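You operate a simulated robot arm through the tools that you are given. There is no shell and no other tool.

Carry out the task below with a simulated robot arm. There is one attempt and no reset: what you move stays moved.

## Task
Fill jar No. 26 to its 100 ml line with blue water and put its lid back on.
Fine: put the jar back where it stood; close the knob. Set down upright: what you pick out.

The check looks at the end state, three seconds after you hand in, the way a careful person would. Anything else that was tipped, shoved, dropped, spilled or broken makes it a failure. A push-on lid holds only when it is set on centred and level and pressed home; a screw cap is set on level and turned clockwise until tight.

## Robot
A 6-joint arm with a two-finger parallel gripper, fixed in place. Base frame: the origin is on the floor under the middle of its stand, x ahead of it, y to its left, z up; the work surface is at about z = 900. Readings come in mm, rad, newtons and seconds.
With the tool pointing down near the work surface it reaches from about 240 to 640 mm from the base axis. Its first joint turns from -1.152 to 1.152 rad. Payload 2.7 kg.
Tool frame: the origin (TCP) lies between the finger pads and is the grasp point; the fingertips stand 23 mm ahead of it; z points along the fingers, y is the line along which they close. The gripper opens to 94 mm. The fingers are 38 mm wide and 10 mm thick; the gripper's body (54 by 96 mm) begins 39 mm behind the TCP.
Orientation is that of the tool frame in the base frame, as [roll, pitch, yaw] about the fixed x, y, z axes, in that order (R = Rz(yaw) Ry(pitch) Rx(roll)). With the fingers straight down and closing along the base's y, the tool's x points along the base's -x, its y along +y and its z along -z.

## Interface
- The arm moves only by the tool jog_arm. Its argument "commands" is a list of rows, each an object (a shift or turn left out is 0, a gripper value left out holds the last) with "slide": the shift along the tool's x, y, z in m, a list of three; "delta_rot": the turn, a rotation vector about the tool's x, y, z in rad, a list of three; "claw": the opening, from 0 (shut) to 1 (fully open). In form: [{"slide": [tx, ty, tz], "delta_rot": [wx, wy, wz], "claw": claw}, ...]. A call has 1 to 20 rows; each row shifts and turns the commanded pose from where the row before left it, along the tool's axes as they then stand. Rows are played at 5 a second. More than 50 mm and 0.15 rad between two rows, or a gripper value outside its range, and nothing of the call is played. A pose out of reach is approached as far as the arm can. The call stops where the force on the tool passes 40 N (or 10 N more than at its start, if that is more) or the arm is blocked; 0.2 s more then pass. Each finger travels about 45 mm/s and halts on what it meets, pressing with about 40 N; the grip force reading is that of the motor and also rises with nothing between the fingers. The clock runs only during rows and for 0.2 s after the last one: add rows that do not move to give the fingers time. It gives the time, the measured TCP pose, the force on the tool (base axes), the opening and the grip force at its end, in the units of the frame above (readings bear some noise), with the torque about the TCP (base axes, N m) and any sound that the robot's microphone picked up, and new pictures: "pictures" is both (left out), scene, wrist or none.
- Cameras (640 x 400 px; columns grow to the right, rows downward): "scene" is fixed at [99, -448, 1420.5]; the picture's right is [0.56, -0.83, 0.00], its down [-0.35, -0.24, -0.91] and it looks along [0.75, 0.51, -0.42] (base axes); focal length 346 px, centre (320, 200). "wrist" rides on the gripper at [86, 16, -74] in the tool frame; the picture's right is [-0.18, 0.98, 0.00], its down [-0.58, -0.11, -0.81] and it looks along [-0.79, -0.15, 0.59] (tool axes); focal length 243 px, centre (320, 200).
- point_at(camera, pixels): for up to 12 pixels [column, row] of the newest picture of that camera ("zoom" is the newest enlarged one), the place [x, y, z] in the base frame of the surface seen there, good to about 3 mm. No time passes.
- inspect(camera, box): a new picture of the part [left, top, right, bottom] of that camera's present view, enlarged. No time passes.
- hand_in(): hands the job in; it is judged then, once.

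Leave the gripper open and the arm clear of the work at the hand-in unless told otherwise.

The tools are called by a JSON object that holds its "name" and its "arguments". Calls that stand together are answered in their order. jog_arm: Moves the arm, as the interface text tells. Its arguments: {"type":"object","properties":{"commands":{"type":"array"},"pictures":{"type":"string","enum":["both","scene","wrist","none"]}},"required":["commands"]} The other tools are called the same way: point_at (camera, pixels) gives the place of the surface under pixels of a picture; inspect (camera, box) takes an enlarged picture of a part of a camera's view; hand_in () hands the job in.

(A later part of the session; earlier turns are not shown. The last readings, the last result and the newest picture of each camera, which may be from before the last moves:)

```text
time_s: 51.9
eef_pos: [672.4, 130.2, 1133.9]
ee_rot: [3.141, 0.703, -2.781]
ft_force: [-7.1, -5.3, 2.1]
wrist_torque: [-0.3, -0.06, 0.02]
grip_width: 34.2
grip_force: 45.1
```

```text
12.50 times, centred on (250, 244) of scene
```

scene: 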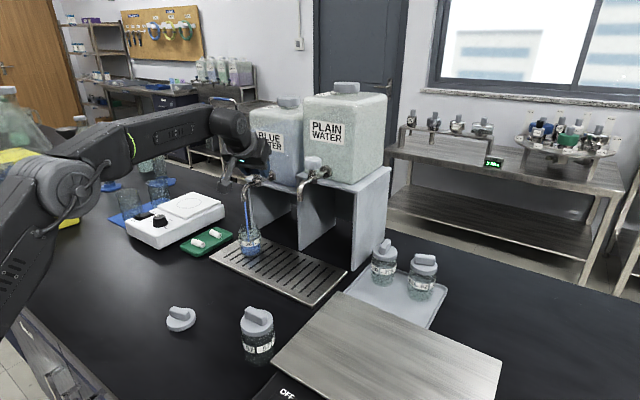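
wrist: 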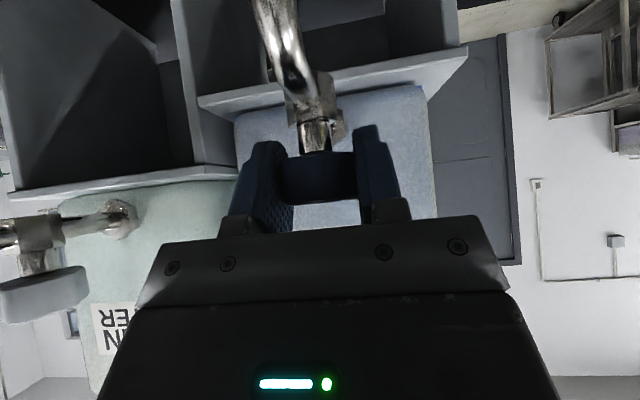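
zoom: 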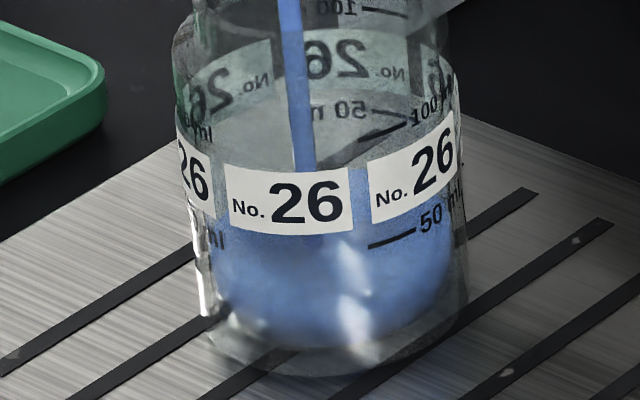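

Water's back edge is at zoom y≈167, level ≈z 928.5 (~27 ml), rate ≈3.2 ml/s. I let it run 4 s and re-check.

{"name": "jog_arm", "arguments": {"commands": [{}, {}, {}, {}, {}, {}, {}, {}, {}, {}, {}, {}, {}, {}, {}, {}, {}, {}, {}], "pictures": "scene"}}

{"name": "inspect", "arguments": {"camera": "scene", "box": [238, 228, 262, 260]}}

```text
time_s: 55.9
eef_pos: [672.3, 130.6, 1133.9]
ee_rot: [3.138, 0.703, -2.78]
ft_force: [-5.3, -5.5, 1.8]
wrist_torque: [-0.19, -0.07, 0.01]
grip_width: 34.6
grip_force: 44.6
```

scene: 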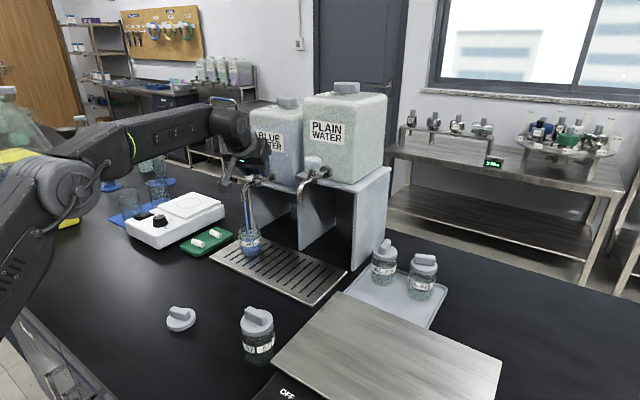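

```text
12.50 times, centred on (250, 244) of scene
```

zoom: 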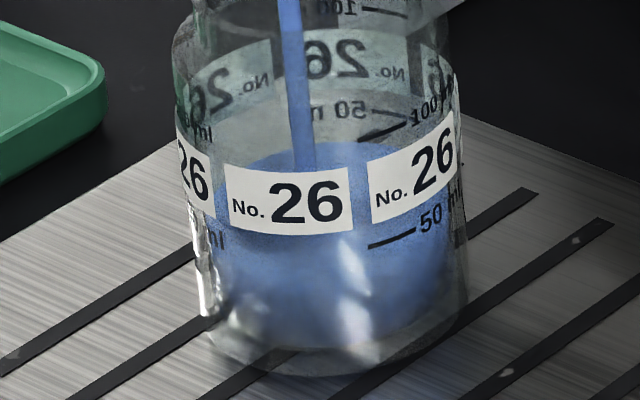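

Level ≈z 934 (~38 ml), rate ≈2.6 ml/s. I run about 8 s more in two calls, then check.

{"name": "jog_arm", "arguments": {"commands": [{}, {}, {}, {}, {}, {}, {}, {}, {}, {}, {}, {}, {}, {}, {}, {}, {}, {}, {}], "pictures": "none"}}

{"name": "jog_arm", "arguments": {"commands": [{}, {}, {}, {}, {}, {}, {}, {}, {}, {}, {}, {}, {}, {}, {}, {}, {}, {}, {}], "pictures": "scene"}}

{"name": "inspect", "arguments": {"camera": "scene", "box": [238, 228, 262, 260]}}

```text
time_s: 59.9
eef_pos: [672.0, 131.0, 1133.3]
ee_rot: [3.14, 0.704, -2.78]
ft_force: [-6.1, -5.3, 2.7]
wrist_torque: [-0.23, -0.02, 0.02]
grip_width: 34.2
grip_force: 45.1
```

```text
time_s: 63.9
eef_pos: [671.7, 131.1, 1134.1]
ee_rot: [3.14, 0.704, -2.781]
ft_force: [-6.1, -5.7, 3.0]
wrist_torque: [-0.2, -0.07, 0.0]
grip_width: 34.2
grip_force: 45.2
```

scene: 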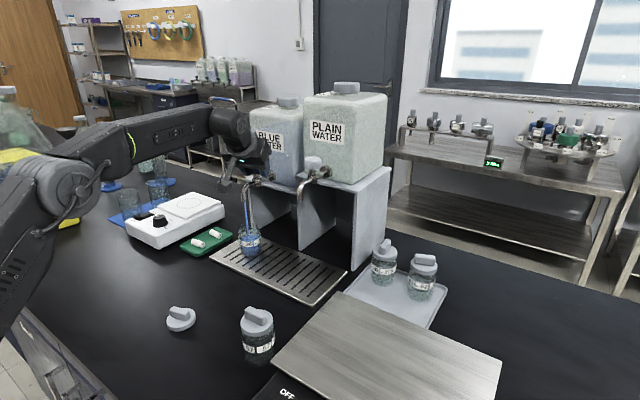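

```text
12.50 times, centred on (250, 244) of scene
```

zoom: 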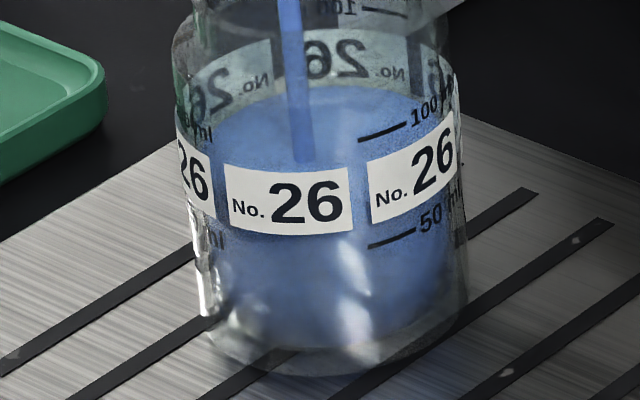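

Back edge is at zoom y≈86; about 59 ml now, ≈2.9 ml/s. I run 8 s more (to ≈82 ml) and check.

{"name": "jog_arm", "arguments": {"commands": [{}, {}, {}, {}, {}, {}, {}, {}, {}, {}, {}, {}, {}, {}, {}, {}, {}, {}, {}], "pictures": "none"}}

{"name": "jog_arm", "arguments": {"commands": [{}, {}, {}, {}, {}, {}, {}, {}, {}, {}, {}, {}, {}, {}], "pictures": "scene"}}

{"name": "inspect", "arguments": {"camera": "scene", "box": [238, 220, 262, 252]}}

```text
time_s: 67.9
eef_pos: [671.2, 129.9, 1133.4]
ee_rot: [3.14, 0.704, -2.779]
ft_force: [-4.5, -5.6, 2.9]
wrist_torque: [-0.2, -0.06, 0.03]
grip_width: 34.4
grip_force: 44.2
```

```text
time_s: 70.9
eef_pos: [672.5, 130.4, 1134.9]
ee_rot: [3.137, 0.703, -2.778]
ft_force: [-4.5, -5.0, 3.5]
wrist_torque: [-0.24, -0.05, -0.04]
grip_width: 34.5
grip_force: 45.4
```

scene: 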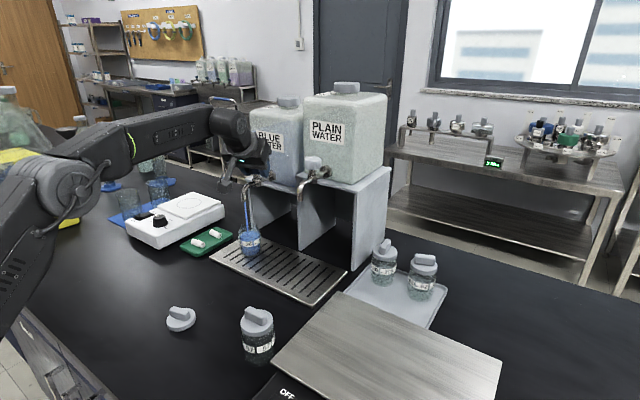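

```text
12.50 times, centred on (250, 236) of scene
```

zoom: 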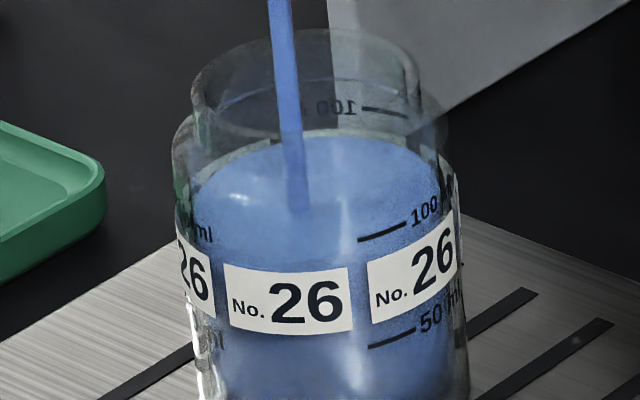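

Water back edge at zoom y≈135, back 100 ml line at ≈y 106: about 85 ml. I run 2.4 s more, then throttle back by 0.14 rad and check.

{"name": "jog_arm", "arguments": {"commands": [{}, {}, {}, {}, {}, {}, {}, {}, {}, {}, {"delta_rot": [0.0904, 0, 0.1069]}], "pictures": "scene"}}

{"name": "inspect", "arguments": {"camera": "scene", "box": [238, 220, 262, 252]}}

```text
time_s: 73.3
eef_pos: [671.7, 129.5, 1133.2]
ee_rot: [3.14, 0.703, -2.922]
ft_force: [-4.5, -4.7, 2.6]
wrist_torque: [-0.39, -0.17, 0.05]
grip_width: 34.4
grip_force: 45.1
```

scene: 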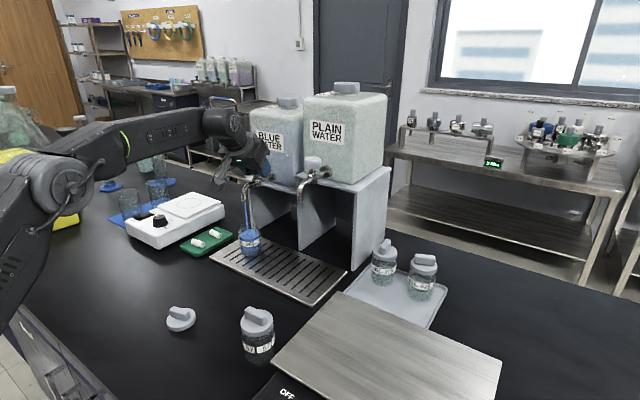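

```text
12.50 times, centred on (250, 236) of scene
```

zoom: 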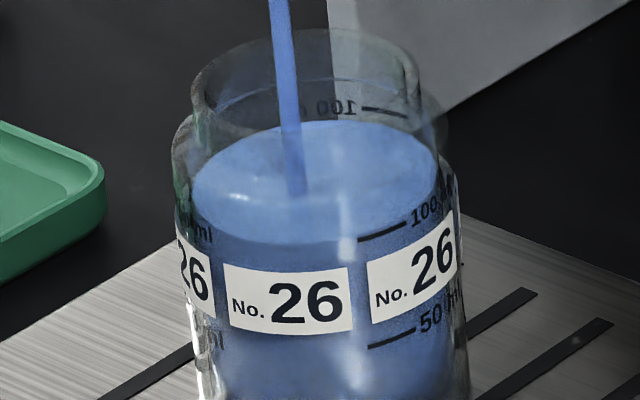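

Water is close: back edge y≈121 vs back line ≈108 (about 8 px of that is wall parallax), so ≈97 ml. I throttle back another 0.12 rad to the trickle and re-check.

{"name": "jog_arm", "arguments": {"commands": [{"delta_rot": [0.0775, 0, 0.0916]}], "pictures": "scene"}}

{"name": "inspect", "arguments": {"camera": "scene", "box": [242, 220, 260, 244]}}

```text
time_s: 73.7
eef_pos: [673.0, 131.4, 1134.8]
ee_rot: [3.139, 0.705, -3.043]
ft_force: [-2.0, -3.6, 3.2]
wrist_torque: [-0.41, 0.03, 0.04]
grip_width: 34.2
grip_force: 45.4
```

scene: 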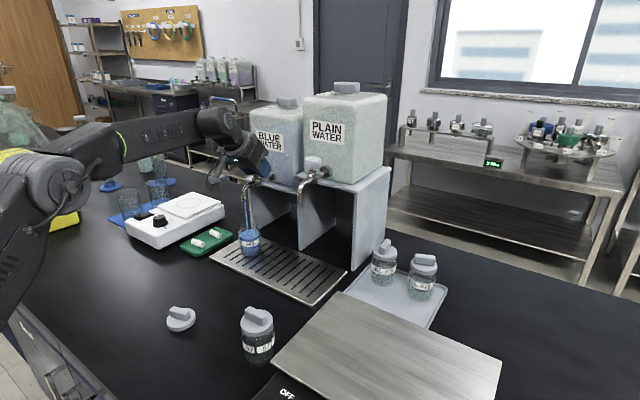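

```text
16.00 times, centred on (251, 232) of scene
```

zoom: 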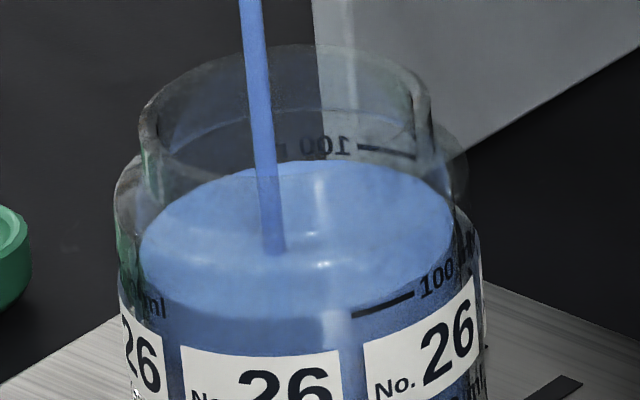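

I look closer at the 100 ml line on the front wall against the water's front edge.

{"name": "inspect", "arguments": {"camera": "scene", "box": [249, 226, 263, 242]}}

{"name": "inspect", "arguments": {"camera": "wrist", "box": [180, 0, 380, 130]}}

```text
16.00 times, centred on (256, 234) of scene
```

zoom: 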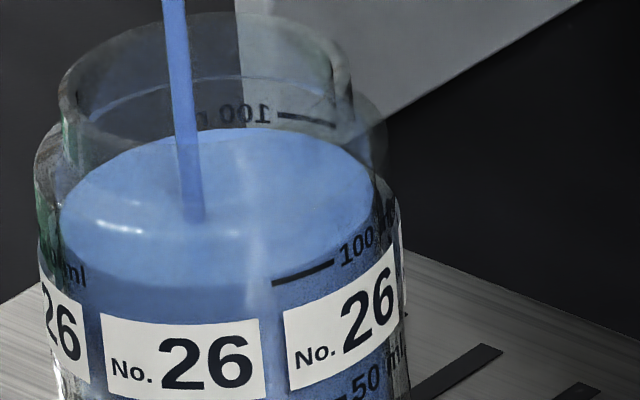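

```text
3.08 times, centred on (280, 65) of wrist
```

zoom: 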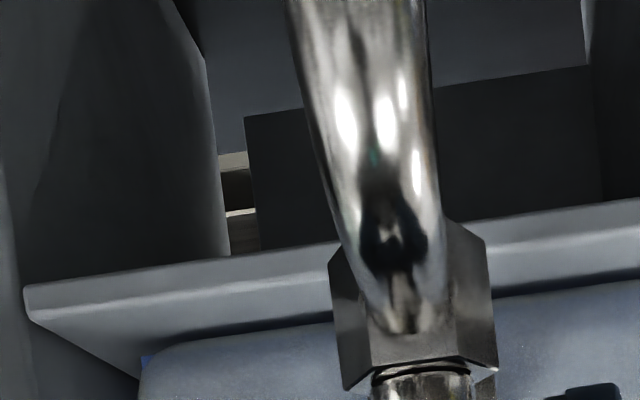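

I probe a pixel column across the water's front edge and the line to find where surface turns into wall.

{"name": "inspect", "arguments": {"camera": "scene", "box": [249, 226, 263, 242]}}

{"name": "point_at", "arguments": {"camera": "zoom", "pixels": [[240, 180], [240, 200], [240, 220], [240, 240], [240, 260], [240, 270], [240, 280], [240, 290], [240, 300], [240, 310], [300, 273], [310, 270]]}}

{"name": "point_at", "arguments": {"camera": "zoom", "pixels": [[100, 200], [120, 220], [150, 240], [150, 200], [260, 160], [280, 180], [300, 200], [320, 190], [280, 220], [290, 116], [305, 120], [325, 123]]}}

```text
16.00 times, centred on (256, 234) of scene
```

zoom: 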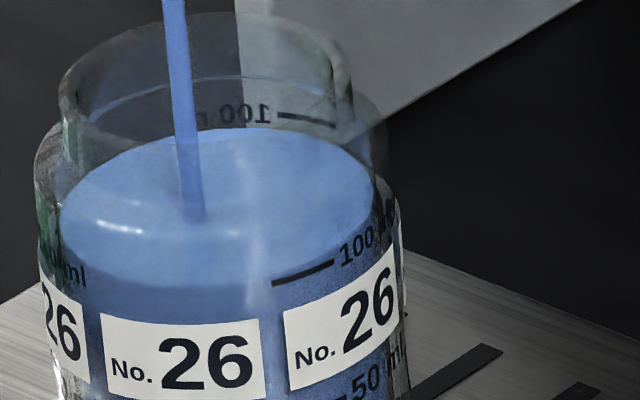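

```text
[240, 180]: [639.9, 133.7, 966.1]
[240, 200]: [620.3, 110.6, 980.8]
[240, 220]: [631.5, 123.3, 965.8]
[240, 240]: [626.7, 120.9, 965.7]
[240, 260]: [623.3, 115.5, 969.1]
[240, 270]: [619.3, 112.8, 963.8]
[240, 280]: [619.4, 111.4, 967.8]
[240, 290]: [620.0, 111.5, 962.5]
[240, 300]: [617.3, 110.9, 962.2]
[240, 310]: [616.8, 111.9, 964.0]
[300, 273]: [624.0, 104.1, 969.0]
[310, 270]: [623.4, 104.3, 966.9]
```

```text
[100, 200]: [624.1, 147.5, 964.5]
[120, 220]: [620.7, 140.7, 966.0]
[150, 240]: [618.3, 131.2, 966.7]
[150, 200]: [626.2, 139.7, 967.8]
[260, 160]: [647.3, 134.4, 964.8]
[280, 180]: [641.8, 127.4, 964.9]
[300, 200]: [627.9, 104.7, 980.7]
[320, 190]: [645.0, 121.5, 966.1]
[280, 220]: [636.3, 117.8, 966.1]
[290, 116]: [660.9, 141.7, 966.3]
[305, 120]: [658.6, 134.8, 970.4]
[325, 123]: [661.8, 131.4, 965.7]
```

Averages: water surface z≈966.1, 100 ml line z≈967.35 – about 2 ml short. I let the trickle run 1.2 s and check again.

{"name": "jog_arm", "arguments": {"commands": [{}, {}, {}, {}, {}], "pictures": "scene"}}

{"name": "inspect", "arguments": {"camera": "scene", "box": [249, 226, 263, 242]}}

{"name": "point_at", "arguments": {"camera": "zoom", "pixels": [[240, 180], [240, 210], [240, 220], [240, 240], [100, 200], [120, 220], [150, 240], [150, 200], [260, 160], [280, 180], [320, 190], [280, 220]]}}

{"name": "point_at", "arguments": {"camera": "zoom", "pixels": [[230, 150], [250, 170], [110, 210], [130, 230], [160, 230], [140, 190], [270, 170], [290, 190], [310, 180], [270, 210], [220, 230], [120, 190]]}}

{"name": "point_at", "arguments": {"camera": "zoom", "pixels": [[275, 282], [285, 279], [295, 275], [305, 272], [315, 269], [325, 266], [282, 115], [290, 116], [298, 118], [308, 120], [318, 122], [328, 124]]}}

```text
time_s: 74.9
eef_pos: [673.1, 130.2, 1133.7]
ee_rot: [3.14, 0.706, -3.04]
ft_force: [-1.3, -3.2, 1.9]
wrist_torque: [-0.44, -0.48, 0.03]
grip_width: 34.2
grip_force: 45.1
```

scene: 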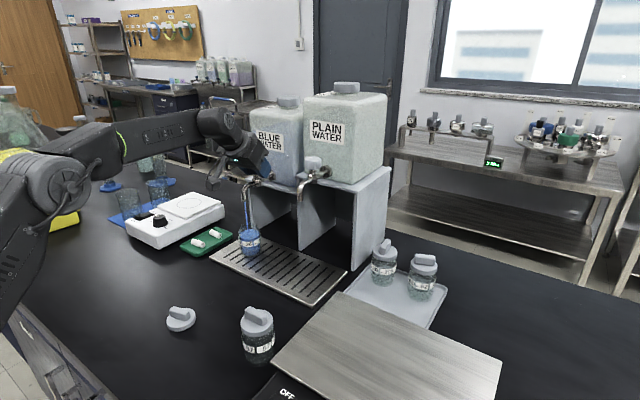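

```text
16.00 times, centred on (256, 234) of scene
```

zoom: 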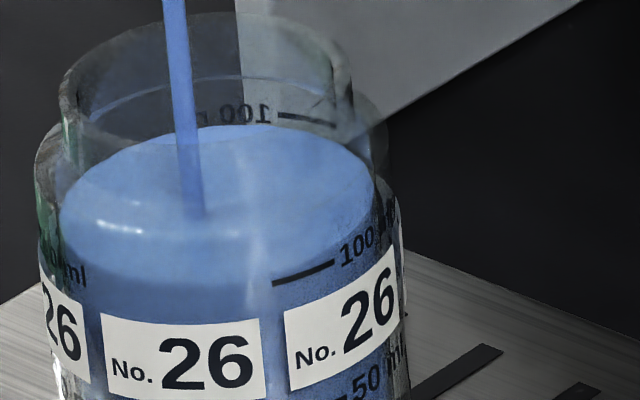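

```text
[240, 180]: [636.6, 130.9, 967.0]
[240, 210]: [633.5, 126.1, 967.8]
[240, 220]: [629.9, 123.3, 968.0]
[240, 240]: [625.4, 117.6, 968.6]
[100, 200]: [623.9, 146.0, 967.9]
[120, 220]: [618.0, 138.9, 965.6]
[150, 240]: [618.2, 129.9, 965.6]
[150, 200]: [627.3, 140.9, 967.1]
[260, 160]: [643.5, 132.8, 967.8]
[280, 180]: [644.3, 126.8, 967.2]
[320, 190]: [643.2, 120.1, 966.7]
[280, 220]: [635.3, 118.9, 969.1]
```

```text
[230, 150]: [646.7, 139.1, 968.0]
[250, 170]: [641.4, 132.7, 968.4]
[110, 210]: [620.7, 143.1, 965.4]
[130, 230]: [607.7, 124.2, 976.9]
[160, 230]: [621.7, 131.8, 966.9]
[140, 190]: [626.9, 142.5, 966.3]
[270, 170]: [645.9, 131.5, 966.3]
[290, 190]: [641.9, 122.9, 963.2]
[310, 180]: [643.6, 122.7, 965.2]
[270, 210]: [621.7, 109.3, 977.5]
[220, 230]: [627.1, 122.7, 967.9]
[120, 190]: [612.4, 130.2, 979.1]
```

```text
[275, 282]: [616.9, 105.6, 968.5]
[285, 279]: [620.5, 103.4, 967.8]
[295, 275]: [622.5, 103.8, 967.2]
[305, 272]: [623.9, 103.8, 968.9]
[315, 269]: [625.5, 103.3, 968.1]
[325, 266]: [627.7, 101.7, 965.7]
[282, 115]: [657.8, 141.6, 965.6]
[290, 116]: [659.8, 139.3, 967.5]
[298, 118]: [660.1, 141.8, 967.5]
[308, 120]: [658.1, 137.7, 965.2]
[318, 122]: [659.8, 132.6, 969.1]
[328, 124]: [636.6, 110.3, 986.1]
```

Water ≈966.95 vs line ≈967.36: under 1 ml short. I wait 0.4 s and then turn the knob clockwise back to closed (0.11 rad).

{"name": "jog_arm", "arguments": {"commands": [{}, {}, {"delta_rot": [0.071, 0, 0.084]}, {}], "pictures": "scene"}}

{"name": "inspect", "arguments": {"camera": "scene", "box": [220, 150, 290, 260]}}

{"name": "inspect", "arguments": {"camera": "scene", "box": [249, 226, 263, 242]}}

{"name": "point_at", "arguments": {"camera": "zoom", "pixels": [[240, 180], [240, 210], [240, 220], [240, 240], [100, 200], [120, 220], [150, 240], [150, 200], [260, 160], [280, 180], [320, 190], [280, 220]]}}

{"name": "point_at", "arguments": {"camera": "zoom", "pixels": [[230, 150], [250, 170], [110, 210], [200, 230], [160, 230], [140, 190], [270, 170], [290, 190], [310, 180], [260, 210], [220, 230], [180, 220]]}}

```text
time_s: 75.9
eef_pos: [672.4, 129.6, 1134.2]
ee_rot: [3.14, 0.705, 3.133]
ft_force: [-0.7, -1.6, 4.5]
wrist_torque: [-0.15, 0.13, 0.76]
grip_width: 34.2
grip_force: 45.0
```

scene: 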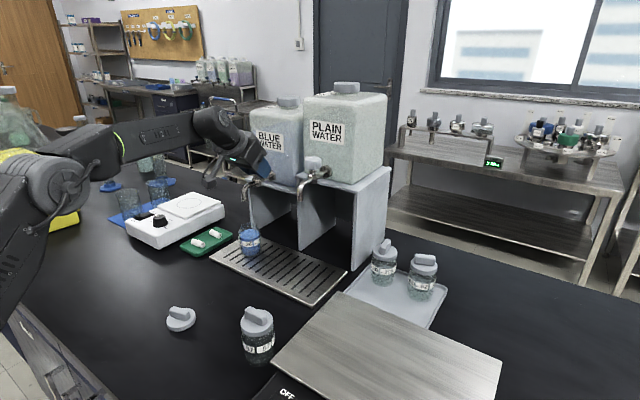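

```text
3.64 times, centred on (255, 205) of scene
```

zoom: 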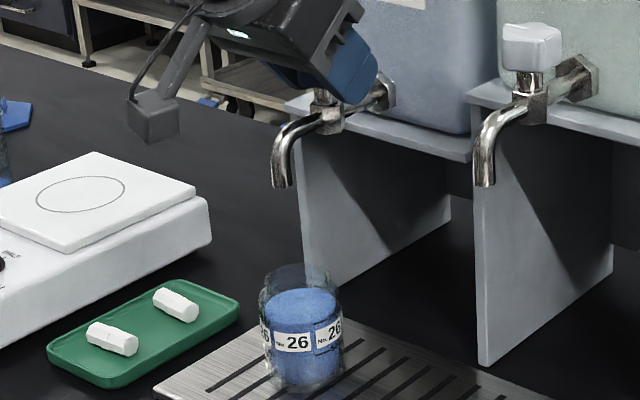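

```text
16.00 times, centred on (256, 234) of scene
```

zoom: 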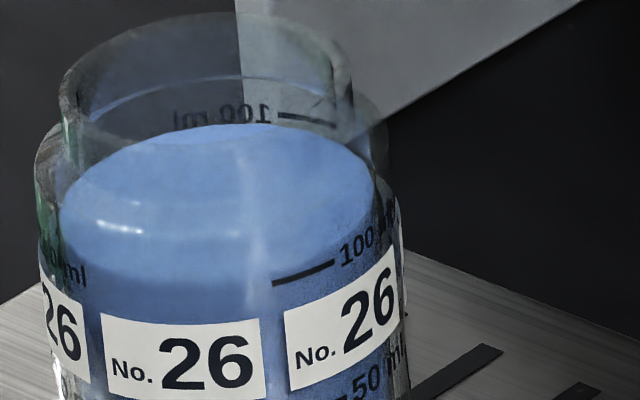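

```text
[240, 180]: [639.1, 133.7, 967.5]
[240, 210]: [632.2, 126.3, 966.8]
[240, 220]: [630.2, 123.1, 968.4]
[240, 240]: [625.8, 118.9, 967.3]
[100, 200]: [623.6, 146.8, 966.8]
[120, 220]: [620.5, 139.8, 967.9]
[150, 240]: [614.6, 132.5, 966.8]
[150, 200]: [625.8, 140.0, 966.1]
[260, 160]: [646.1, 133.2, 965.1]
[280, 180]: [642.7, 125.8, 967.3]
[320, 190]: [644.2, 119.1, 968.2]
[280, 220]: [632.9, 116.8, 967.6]
```

```text
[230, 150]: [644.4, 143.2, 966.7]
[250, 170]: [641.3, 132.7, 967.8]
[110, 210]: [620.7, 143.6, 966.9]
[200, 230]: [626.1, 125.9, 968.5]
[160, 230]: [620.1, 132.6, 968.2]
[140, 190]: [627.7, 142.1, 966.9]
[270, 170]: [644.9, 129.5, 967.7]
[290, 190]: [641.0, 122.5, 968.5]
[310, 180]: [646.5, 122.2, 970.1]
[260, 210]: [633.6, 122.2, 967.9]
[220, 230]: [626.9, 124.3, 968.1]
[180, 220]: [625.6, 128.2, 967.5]
```

The stream has stopped; torque 0.76 N m shows the knob against its closed stop. Surface averages z≈967.5 against the line at 967.4: filled to 100 ml. I release the knob.

{"name": "jog_arm", "arguments": {"commands": [{"claw": 0.62}, {}, {}], "pictures": "both"}}

{"name": "inspect", "arguments": {"camera": "scene", "box": [220, 150, 290, 260]}}

```text
time_s: 76.7
eef_pos: [672.0, 130.3, 1133.6]
ee_rot: [3.14, 0.702, 3.132]
ft_force: [0.9, 0.2, -0.5]
wrist_torque: [0.01, -0.02, -0.01]
grip_width: 58.5
grip_force: 0.1
```

scene: 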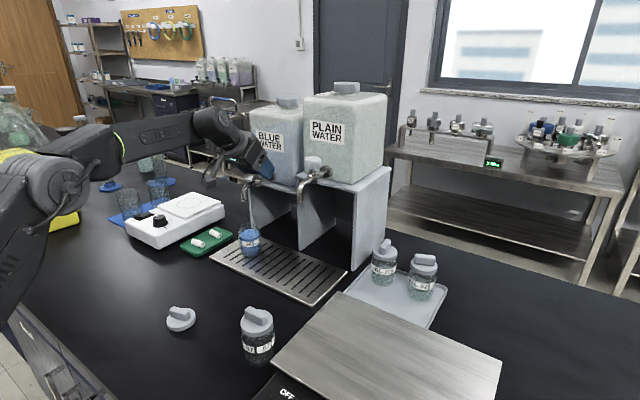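
wrist: 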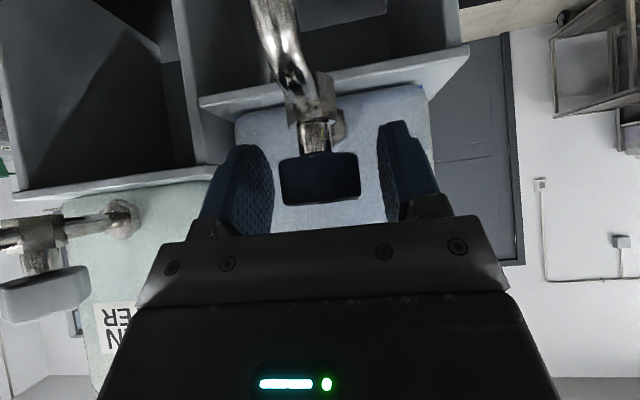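

```text
3.64 times, centred on (255, 205) of scene
```

zoom: 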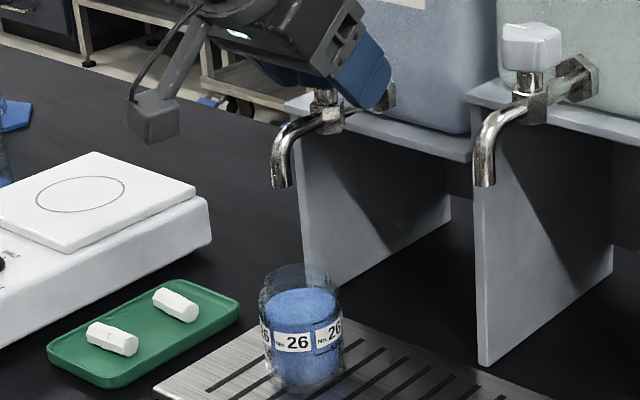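

Knob released, no drip. I back away along the fingers' axis and check the pointer.

{"name": "jog_arm", "arguments": {"commands": [{"slide": [0, 0, -0.03]}, {"slide": [0, 0, -0.04]}, {"slide": [0, 0, -0.02]}, {}], "pictures": "both"}}

{"name": "inspect", "arguments": {"camera": "scene", "box": [240, 153, 270, 173]}}

{"name": "inspect", "arguments": {"camera": "scene", "box": [230, 180, 290, 270]}}

```text
time_s: 77.7
eef_pos: [613.6, 130.2, 1201.5]
ee_rot: [3.14, 0.701, 3.131]
ft_force: [-0.7, -0.6, 0.1]
wrist_torque: [-0.01, 0.01, 0.02]
grip_width: 58.5
grip_force: 0.0
```

scene: 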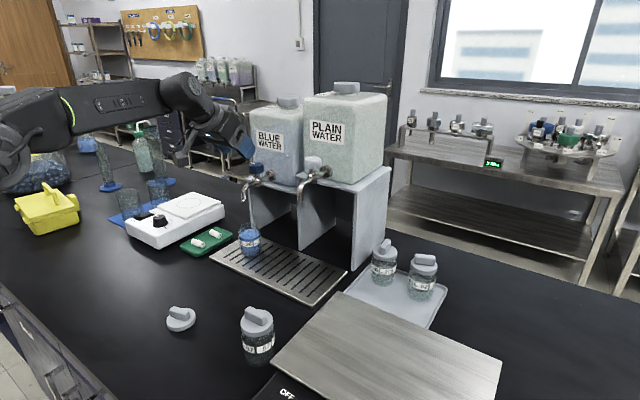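
wrist: 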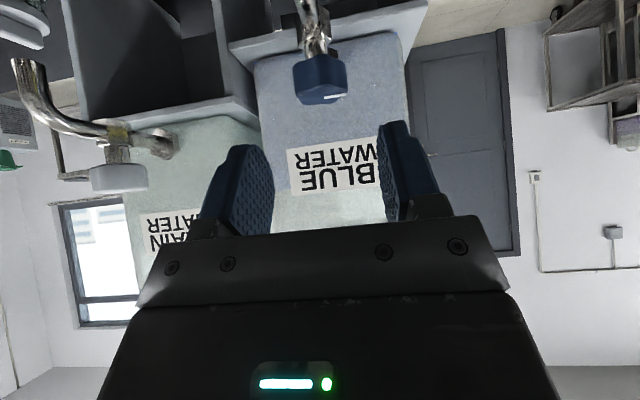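

```text
16.00 times, centred on (255, 163) of scene
```

zoom: 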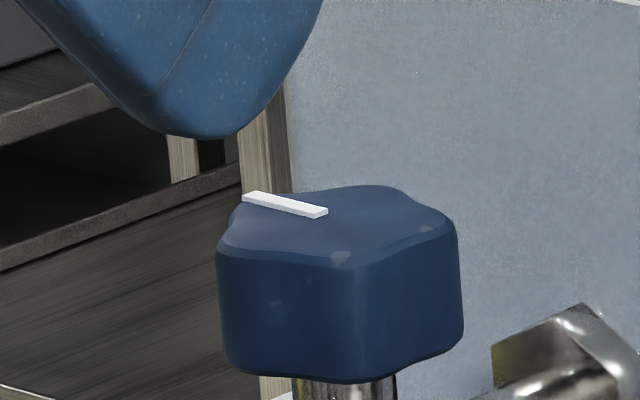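

```text
4.44 times, centred on (260, 225) of scene
```

zoom: 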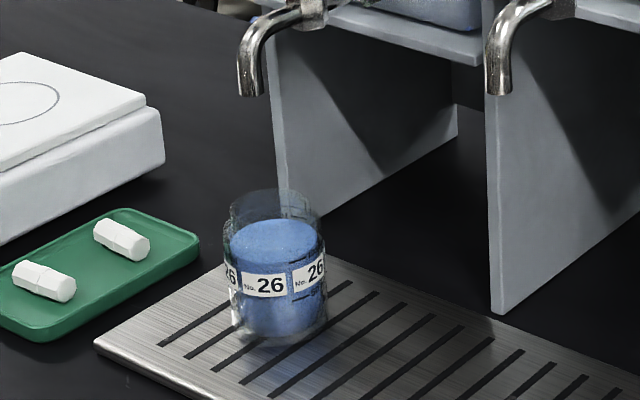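

The pointer is exactly as it was at the start and nothing drips. Now I go back for the jar: retreat to x≈529, open to 73 mm and lower to the earlier pre-grasp point.

{"name": "jog_arm", "arguments": {"commands": [{"slide": [0.0325, 0, -0.0273], "claw": 0.78}, {"slide": [0.0325, 0, -0.0273]}, {"slide": [0.0268, 0, 0.0319]}, {"slide": [0.0268, 0, 0.0319]}, {"slide": [0.0268, 0, 0.0319]}, {}, {}], "pictures": "both"}}

{"name": "point_at", "arguments": {"camera": "wrist", "pixels": [[322, 18], [300, 20], [345, 16], [310, 18], [335, 18], [290, 15]]}}

```text
time_s: 79.3
eef_pos: [528.5, 130.0, 1077.4]
ee_rot: [3.141, 0.701, 3.131]
ft_force: [0.2, 0.2, 0.0]
wrist_torque: [0.0, -0.02, 0.02]
grip_width: 73.4
grip_force: 0.0
```

scene: 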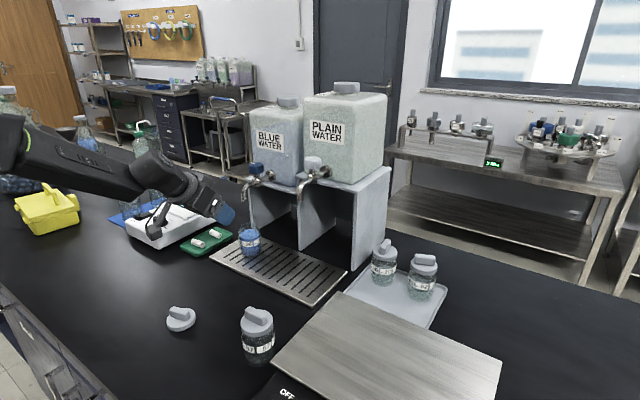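
wrist: 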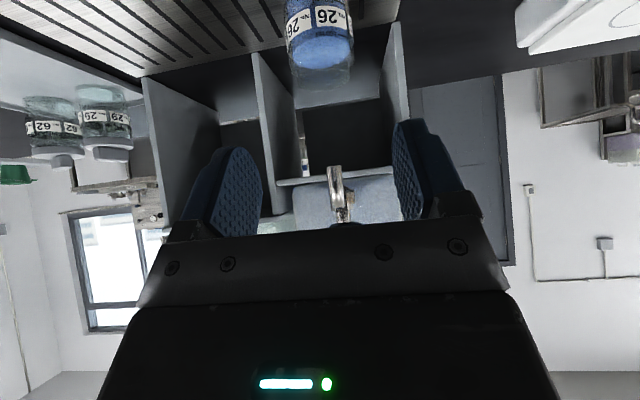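

```text
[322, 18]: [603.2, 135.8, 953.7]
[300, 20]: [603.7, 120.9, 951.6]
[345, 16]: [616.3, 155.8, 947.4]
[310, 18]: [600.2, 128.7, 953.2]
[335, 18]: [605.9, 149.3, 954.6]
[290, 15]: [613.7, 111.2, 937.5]
```

Jar is where I left it. I advance 150 mm along the fingers to straddle it again at TCP ≈(625.5,129.5,962).

{"name": "jog_arm", "arguments": {"commands": [{"slide": [0, 0.0005, 0.04]}, {"slide": [0, 0, 0.04]}, {"slide": [0, 0, 0.035]}, {"slide": [0, 0, 0.02]}, {"slide": [0, 0, 0.0158]}, {}, {}], "pictures": "both"}}

{"name": "inspect", "arguments": {"camera": "scene", "box": [210, 190, 290, 270]}}

{"name": "inspect", "arguments": {"camera": "wrist", "box": [200, 20, 440, 230]}}

```text
time_s: 80.9
eef_pos: [628.4, 130.6, 961.3]
ee_rot: [3.139, 0.703, 3.13]
ft_force: [0.8, 0.6, 0.2]
wrist_torque: [0.02, 0.0, 0.03]
grip_width: 73.3
grip_force: 0.1
```

scene: 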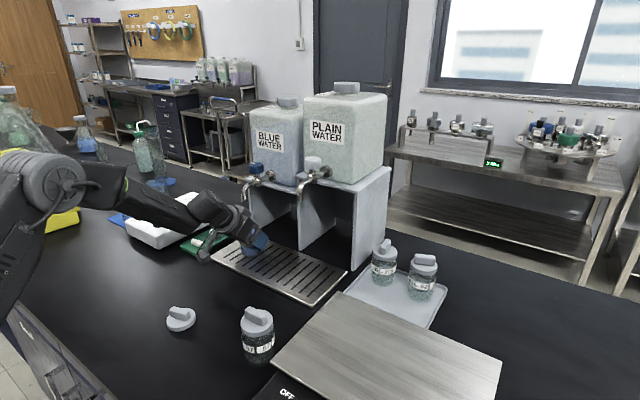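
wrist: 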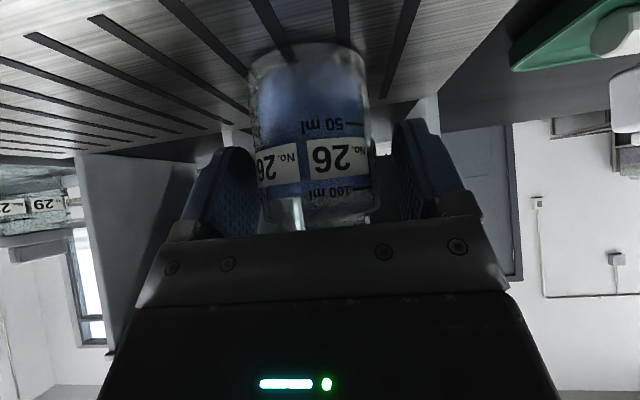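

```text
5.00 times, centred on (250, 230) of scene
```

zoom: 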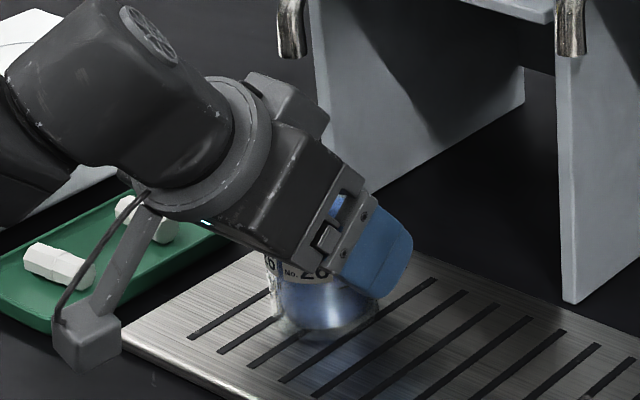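

```text
1.90 times, centred on (320, 125) of wrist
```

zoom: 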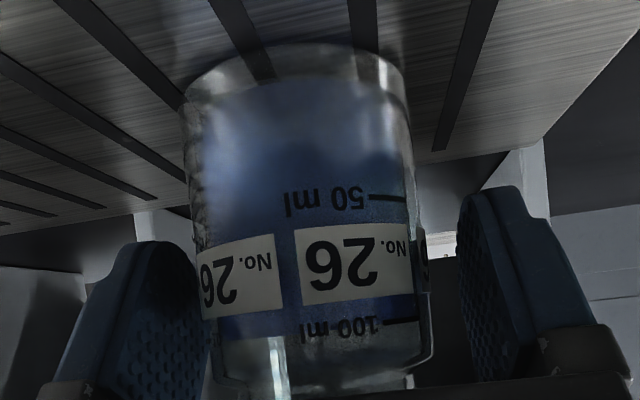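

The view is the same as before the release. From this near-level viewpoint I check the water against the 100 ml line more closely.

{"name": "inspect", "arguments": {"camera": "wrist", "box": [255, 165, 385, 230]}}

```text
4.92 times, centred on (320, 198) of wrist
```

zoom: 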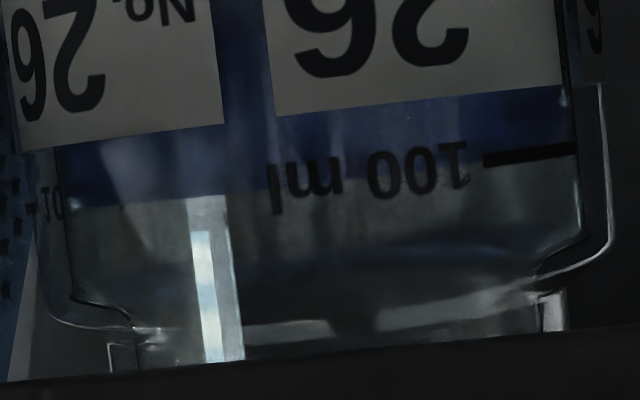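

Seen nearly edge-on, the blue boundary meets the 100 ml tick at zoom (530,155): exactly at the line. I close the grip on the jar.

{"name": "jog_arm", "arguments": {"commands": [{"claw": 0}, {}, {}, {}], "pictures": "wrist"}}

```text
time_s: 81.9
eef_pos: [627.9, 131.1, 961.4]
ee_rot: [3.14, 0.703, 3.133]
ft_force: [0.2, -1.4, 0.5]
wrist_torque: [-0.12, 0.01, -0.01]
grip_width: 55.2
grip_force: 40.2
```

wrist: 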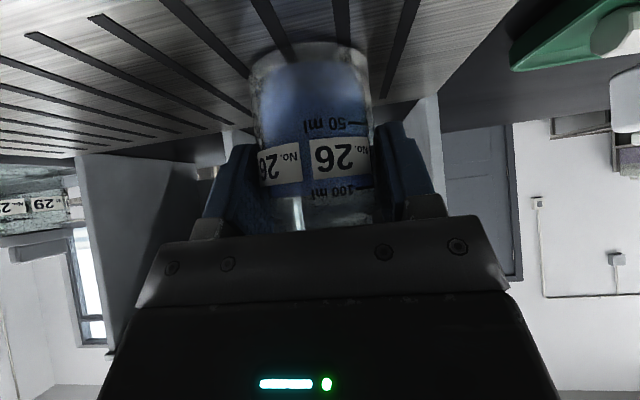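

Grip holds (55.2 mm, 40 N). I lift the filled jar 25 mm gently and check.

{"name": "jog_arm", "arguments": {"commands": [{"slide": [-0.0032, 0, -0.0038]}, {"slide": [-0.0065, 0, -0.0077]}, {"slide": [-0.0065, 0, -0.0077]}, {}], "pictures": "both"}}

{"name": "inspect", "arguments": {"camera": "scene", "box": [210, 180, 290, 260]}}

```text
time_s: 82.9
eef_pos: [626.2, 131.8, 982.0]
ee_rot: [-3.141, 0.692, 3.133]
ft_force: [-8.6, 1.7, -25.1]
wrist_torque: [-0.11, -0.78, -0.03]
grip_width: 55.2
grip_force: 39.9
```

scene: 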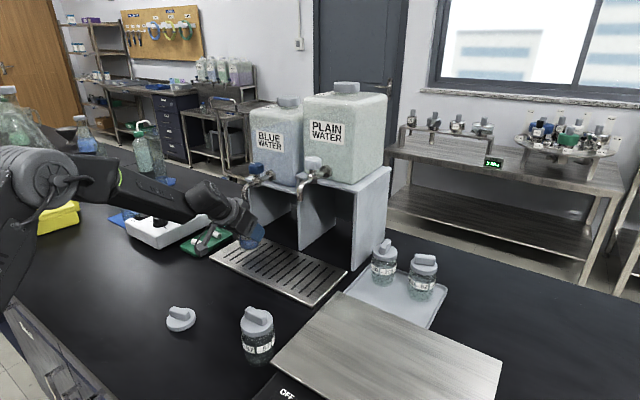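
wrist: 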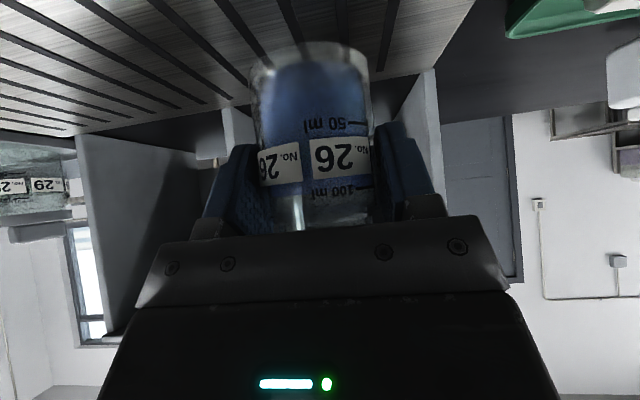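

```text
5.00 times, centred on (250, 220) of scene
```

zoom: 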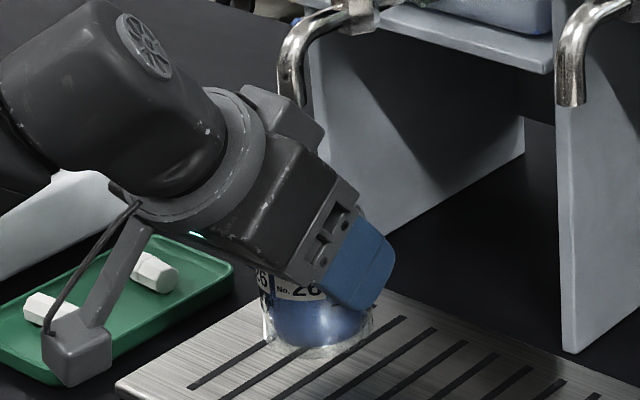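

Force jumped to -25 N: the box on top of the gripper is touching the spout tip (zoom (290,105)). I stop lifting and lower 10 mm to relieve it.

{"name": "jog_arm", "arguments": {"commands": [{"slide": [0.0032, 0, 0.0038]}, {"slide": [0.0032, 0, 0.0038]}, {}], "pictures": "both"}}

{"name": "inspect", "arguments": {"camera": "scene", "box": [210, 180, 290, 260]}}

```text
time_s: 83.7
eef_pos: [628.7, 130.5, 978.1]
ee_rot: [3.138, 0.707, 3.132]
ft_force: [0.9, -0.2, -2.0]
wrist_torque: [0.0, 0.03, 0.02]
grip_width: 55.4
grip_force: 40.0
```

scene: 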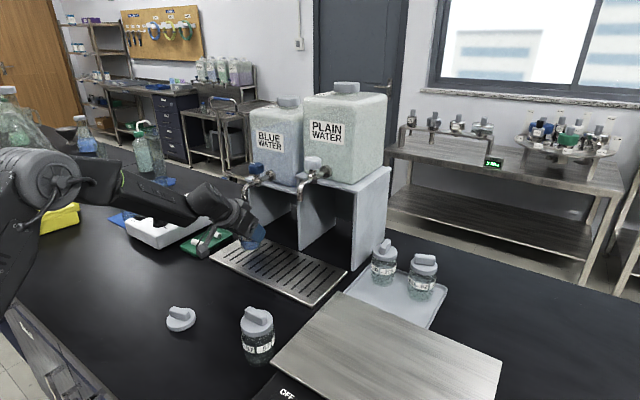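
wrist: 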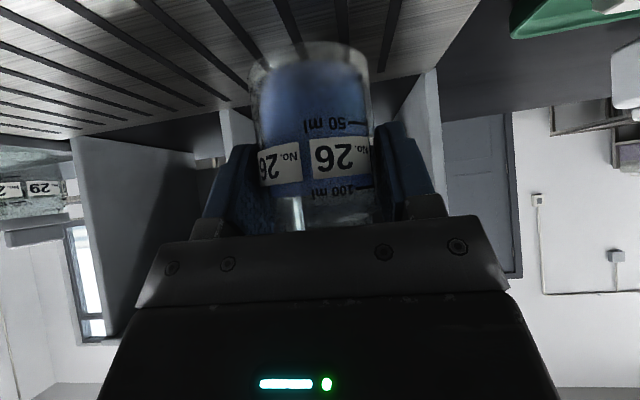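

```text
5.00 times, centred on (250, 220) of scene
```

zoom: 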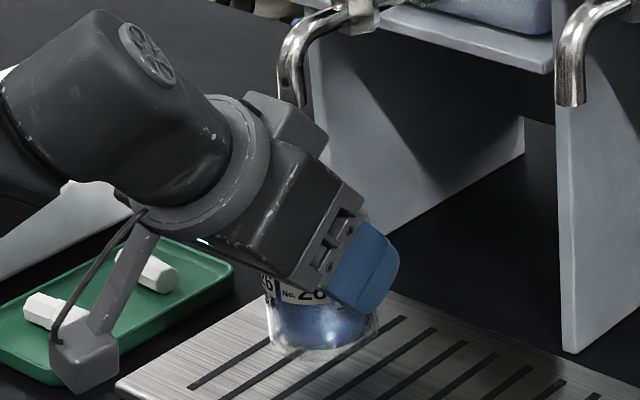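

Contact is gone (force -2.0 N is just the jar's weight) and the jar is still upright. I move straight back in -x, out from beneath the tap.

{"name": "jog_arm", "arguments": {"commands": [{"slide": [0.0076, 0, -0.0064]}, {"slide": [0.0153, 0, -0.0129]}, {"slide": [0.0153, 0, -0.0129]}, {"slide": [0.0153, 0, -0.0129]}, {"slide": [0.0153, 0, -0.0129]}, {}], "pictures": "both"}}

{"name": "inspect", "arguments": {"camera": "scene", "box": [200, 150, 290, 260]}}

```text
time_s: 85.1
eef_pos: [536.3, 132.6, 976.3]
ee_rot: [3.141, 0.701, 3.131]
ft_force: [-0.4, -0.3, -3.3]
wrist_torque: [0.01, -0.02, 0.01]
grip_width: 55.3
grip_force: 39.2
```

scene: 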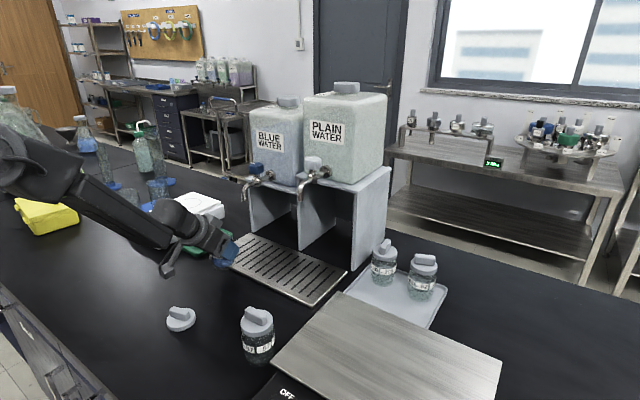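
wrist: 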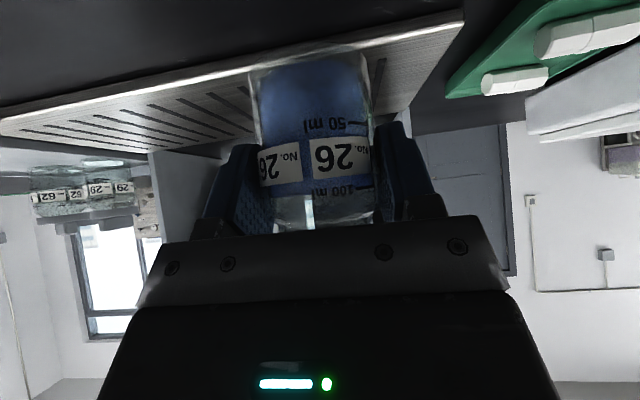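

```text
3.64 times, centred on (245, 205) of scene
```

zoom: 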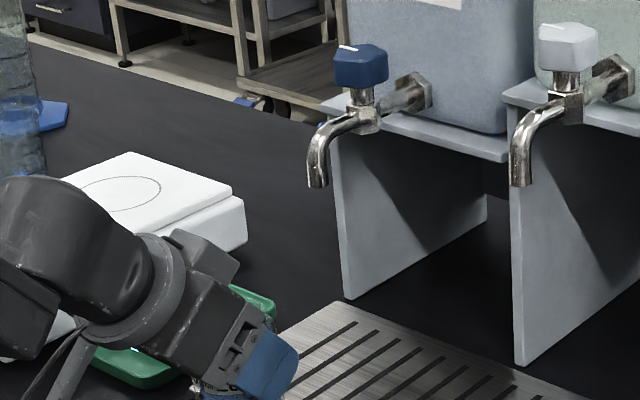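

The jar is out, the tap looks untouched, and the water still meets the 100 ml line. I lift 14 mm and turn the tool 0.72 rad clockwise here, away from the awkward straight-wrist spot met before.

{"name": "jog_arm", "arguments": {"commands": [{"slide": [-0.009, 0, -0.0107]}, {"delta_rot": [0.0465, 0, 0.055]}, {"delta_rot": [0.093, 0, 0.11]}, {"delta_rot": [0.093, 0, 0.11]}, {"delta_rot": [0.093, 0, 0.11]}, {"delta_rot": [0.093, 0, 0.11]}, {"delta_rot": [0.0465, 0, 0.055]}, {}], "pictures": "both"}}

```text
time_s: 86.9
eef_pos: [537.3, 132.4, 990.3]
ee_rot: [3.139, 0.703, 2.411]
ft_force: [0.5, -0.4, -2.6]
wrist_torque: [-0.01, 0.03, 0.02]
grip_width: 55.2
grip_force: 40.1
```

scene: 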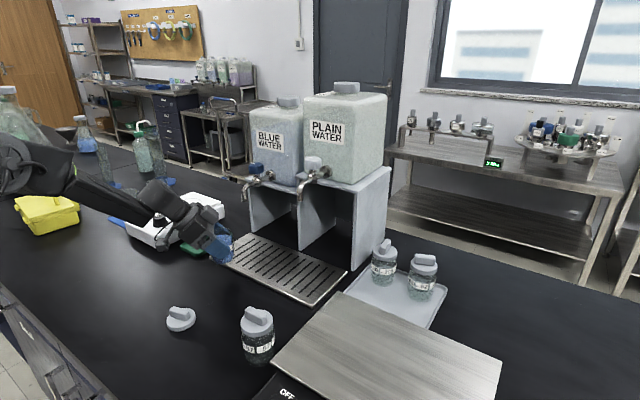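
wrist: 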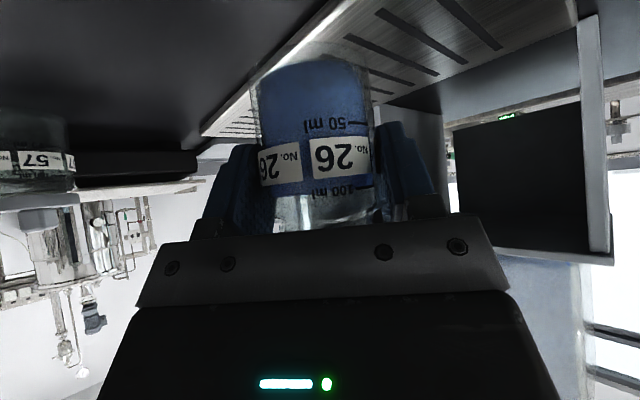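

Steady. Next I move the jar to about (490,20,995) at a gentle pace.

{"name": "jog_arm", "arguments": {"commands": [{"slide": [-0.0028, -0.0096, 0.0018]}, {"slide": [-0.0056, -0.0191, 0.00365]}, {"slide": [-0.0056, -0.0191, 0.00365]}, {"slide": [-0.0056, -0.0191, 0.00365]}, {"slide": [-0.0056, -0.0191, 0.00365]}, {"slide": [-0.0056, -0.0191, 0.00365]}, {"slide": [-0.0028, -0.0096, 0.0018]}, {}], "pictures": "scene"}}

```text
time_s: 88.7
eef_pos: [490.0, 21.5, 995.6]
ee_rot: [3.14, 0.701, 2.409]
ft_force: [-0.2, -0.9, -2.4]
wrist_torque: [0.0, 0.02, 0.03]
grip_width: 55.5
grip_force: 40.2
```

scene: 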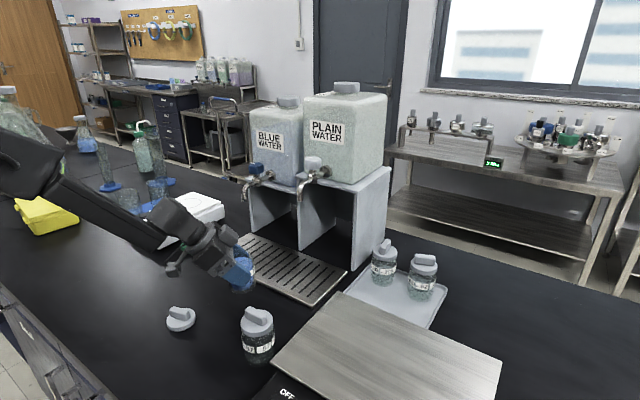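

I turn the remaining 0.59 rad so the tool approaches home from +y, as at pick-up.

{"name": "jog_arm", "arguments": {"commands": [{"delta_rot": [0.038, 0, 0.0449]}, {"delta_rot": [0.0855, 0, 0.101]}, {"delta_rot": [0.0855, 0, 0.101]}, {"delta_rot": [0.0855, 0, 0.101]}, {"delta_rot": [0.0855, 0, 0.101]}, {}], "pictures": "both"}}

{"name": "inspect", "arguments": {"camera": "wrist", "box": [200, 20, 440, 230]}}

```text
time_s: 90.1
eef_pos: [490.3, 21.6, 995.9]
ee_rot: [3.139, 0.699, 1.82]
ft_force: [0.1, -0.3, -2.7]
wrist_torque: [0.0, 0.01, 0.03]
grip_width: 55.3
grip_force: 40.1
```

scene: 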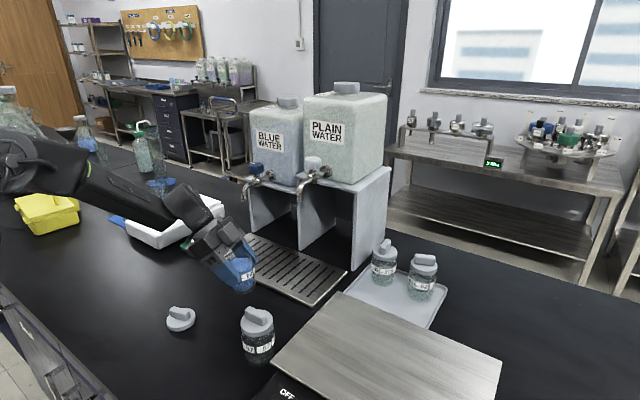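
wrist: 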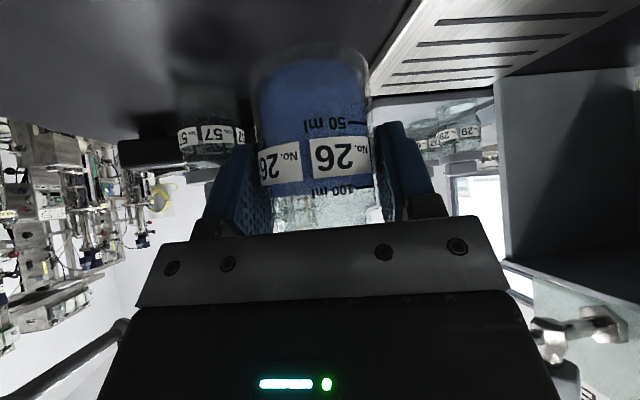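

```text
1.90 times, centred on (320, 125) of wrist
```

zoom: 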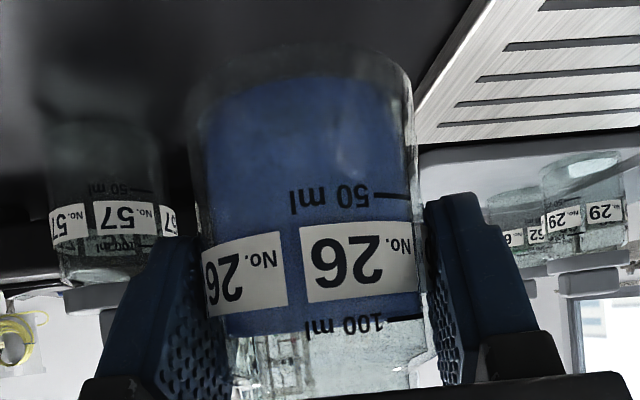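

The water meets the 100 ml line. I measure the jar's position relative to the gripper (its near wall) to place it accurately.

{"name": "point_at", "arguments": {"camera": "wrist", "pixels": [[320, 145], [330, 150], [350, 158], [310, 178], [290, 150], [280, 160], [345, 150], [300, 165], [325, 170], [360, 165], [270, 165], [335, 165]]}}

```text
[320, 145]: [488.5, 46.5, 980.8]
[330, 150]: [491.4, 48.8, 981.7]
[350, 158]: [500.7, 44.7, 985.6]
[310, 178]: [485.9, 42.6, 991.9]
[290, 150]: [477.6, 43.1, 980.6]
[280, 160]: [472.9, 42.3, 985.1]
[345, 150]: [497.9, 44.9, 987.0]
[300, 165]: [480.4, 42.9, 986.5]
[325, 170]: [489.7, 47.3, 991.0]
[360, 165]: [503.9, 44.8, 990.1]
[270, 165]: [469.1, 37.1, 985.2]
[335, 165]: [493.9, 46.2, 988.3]
```

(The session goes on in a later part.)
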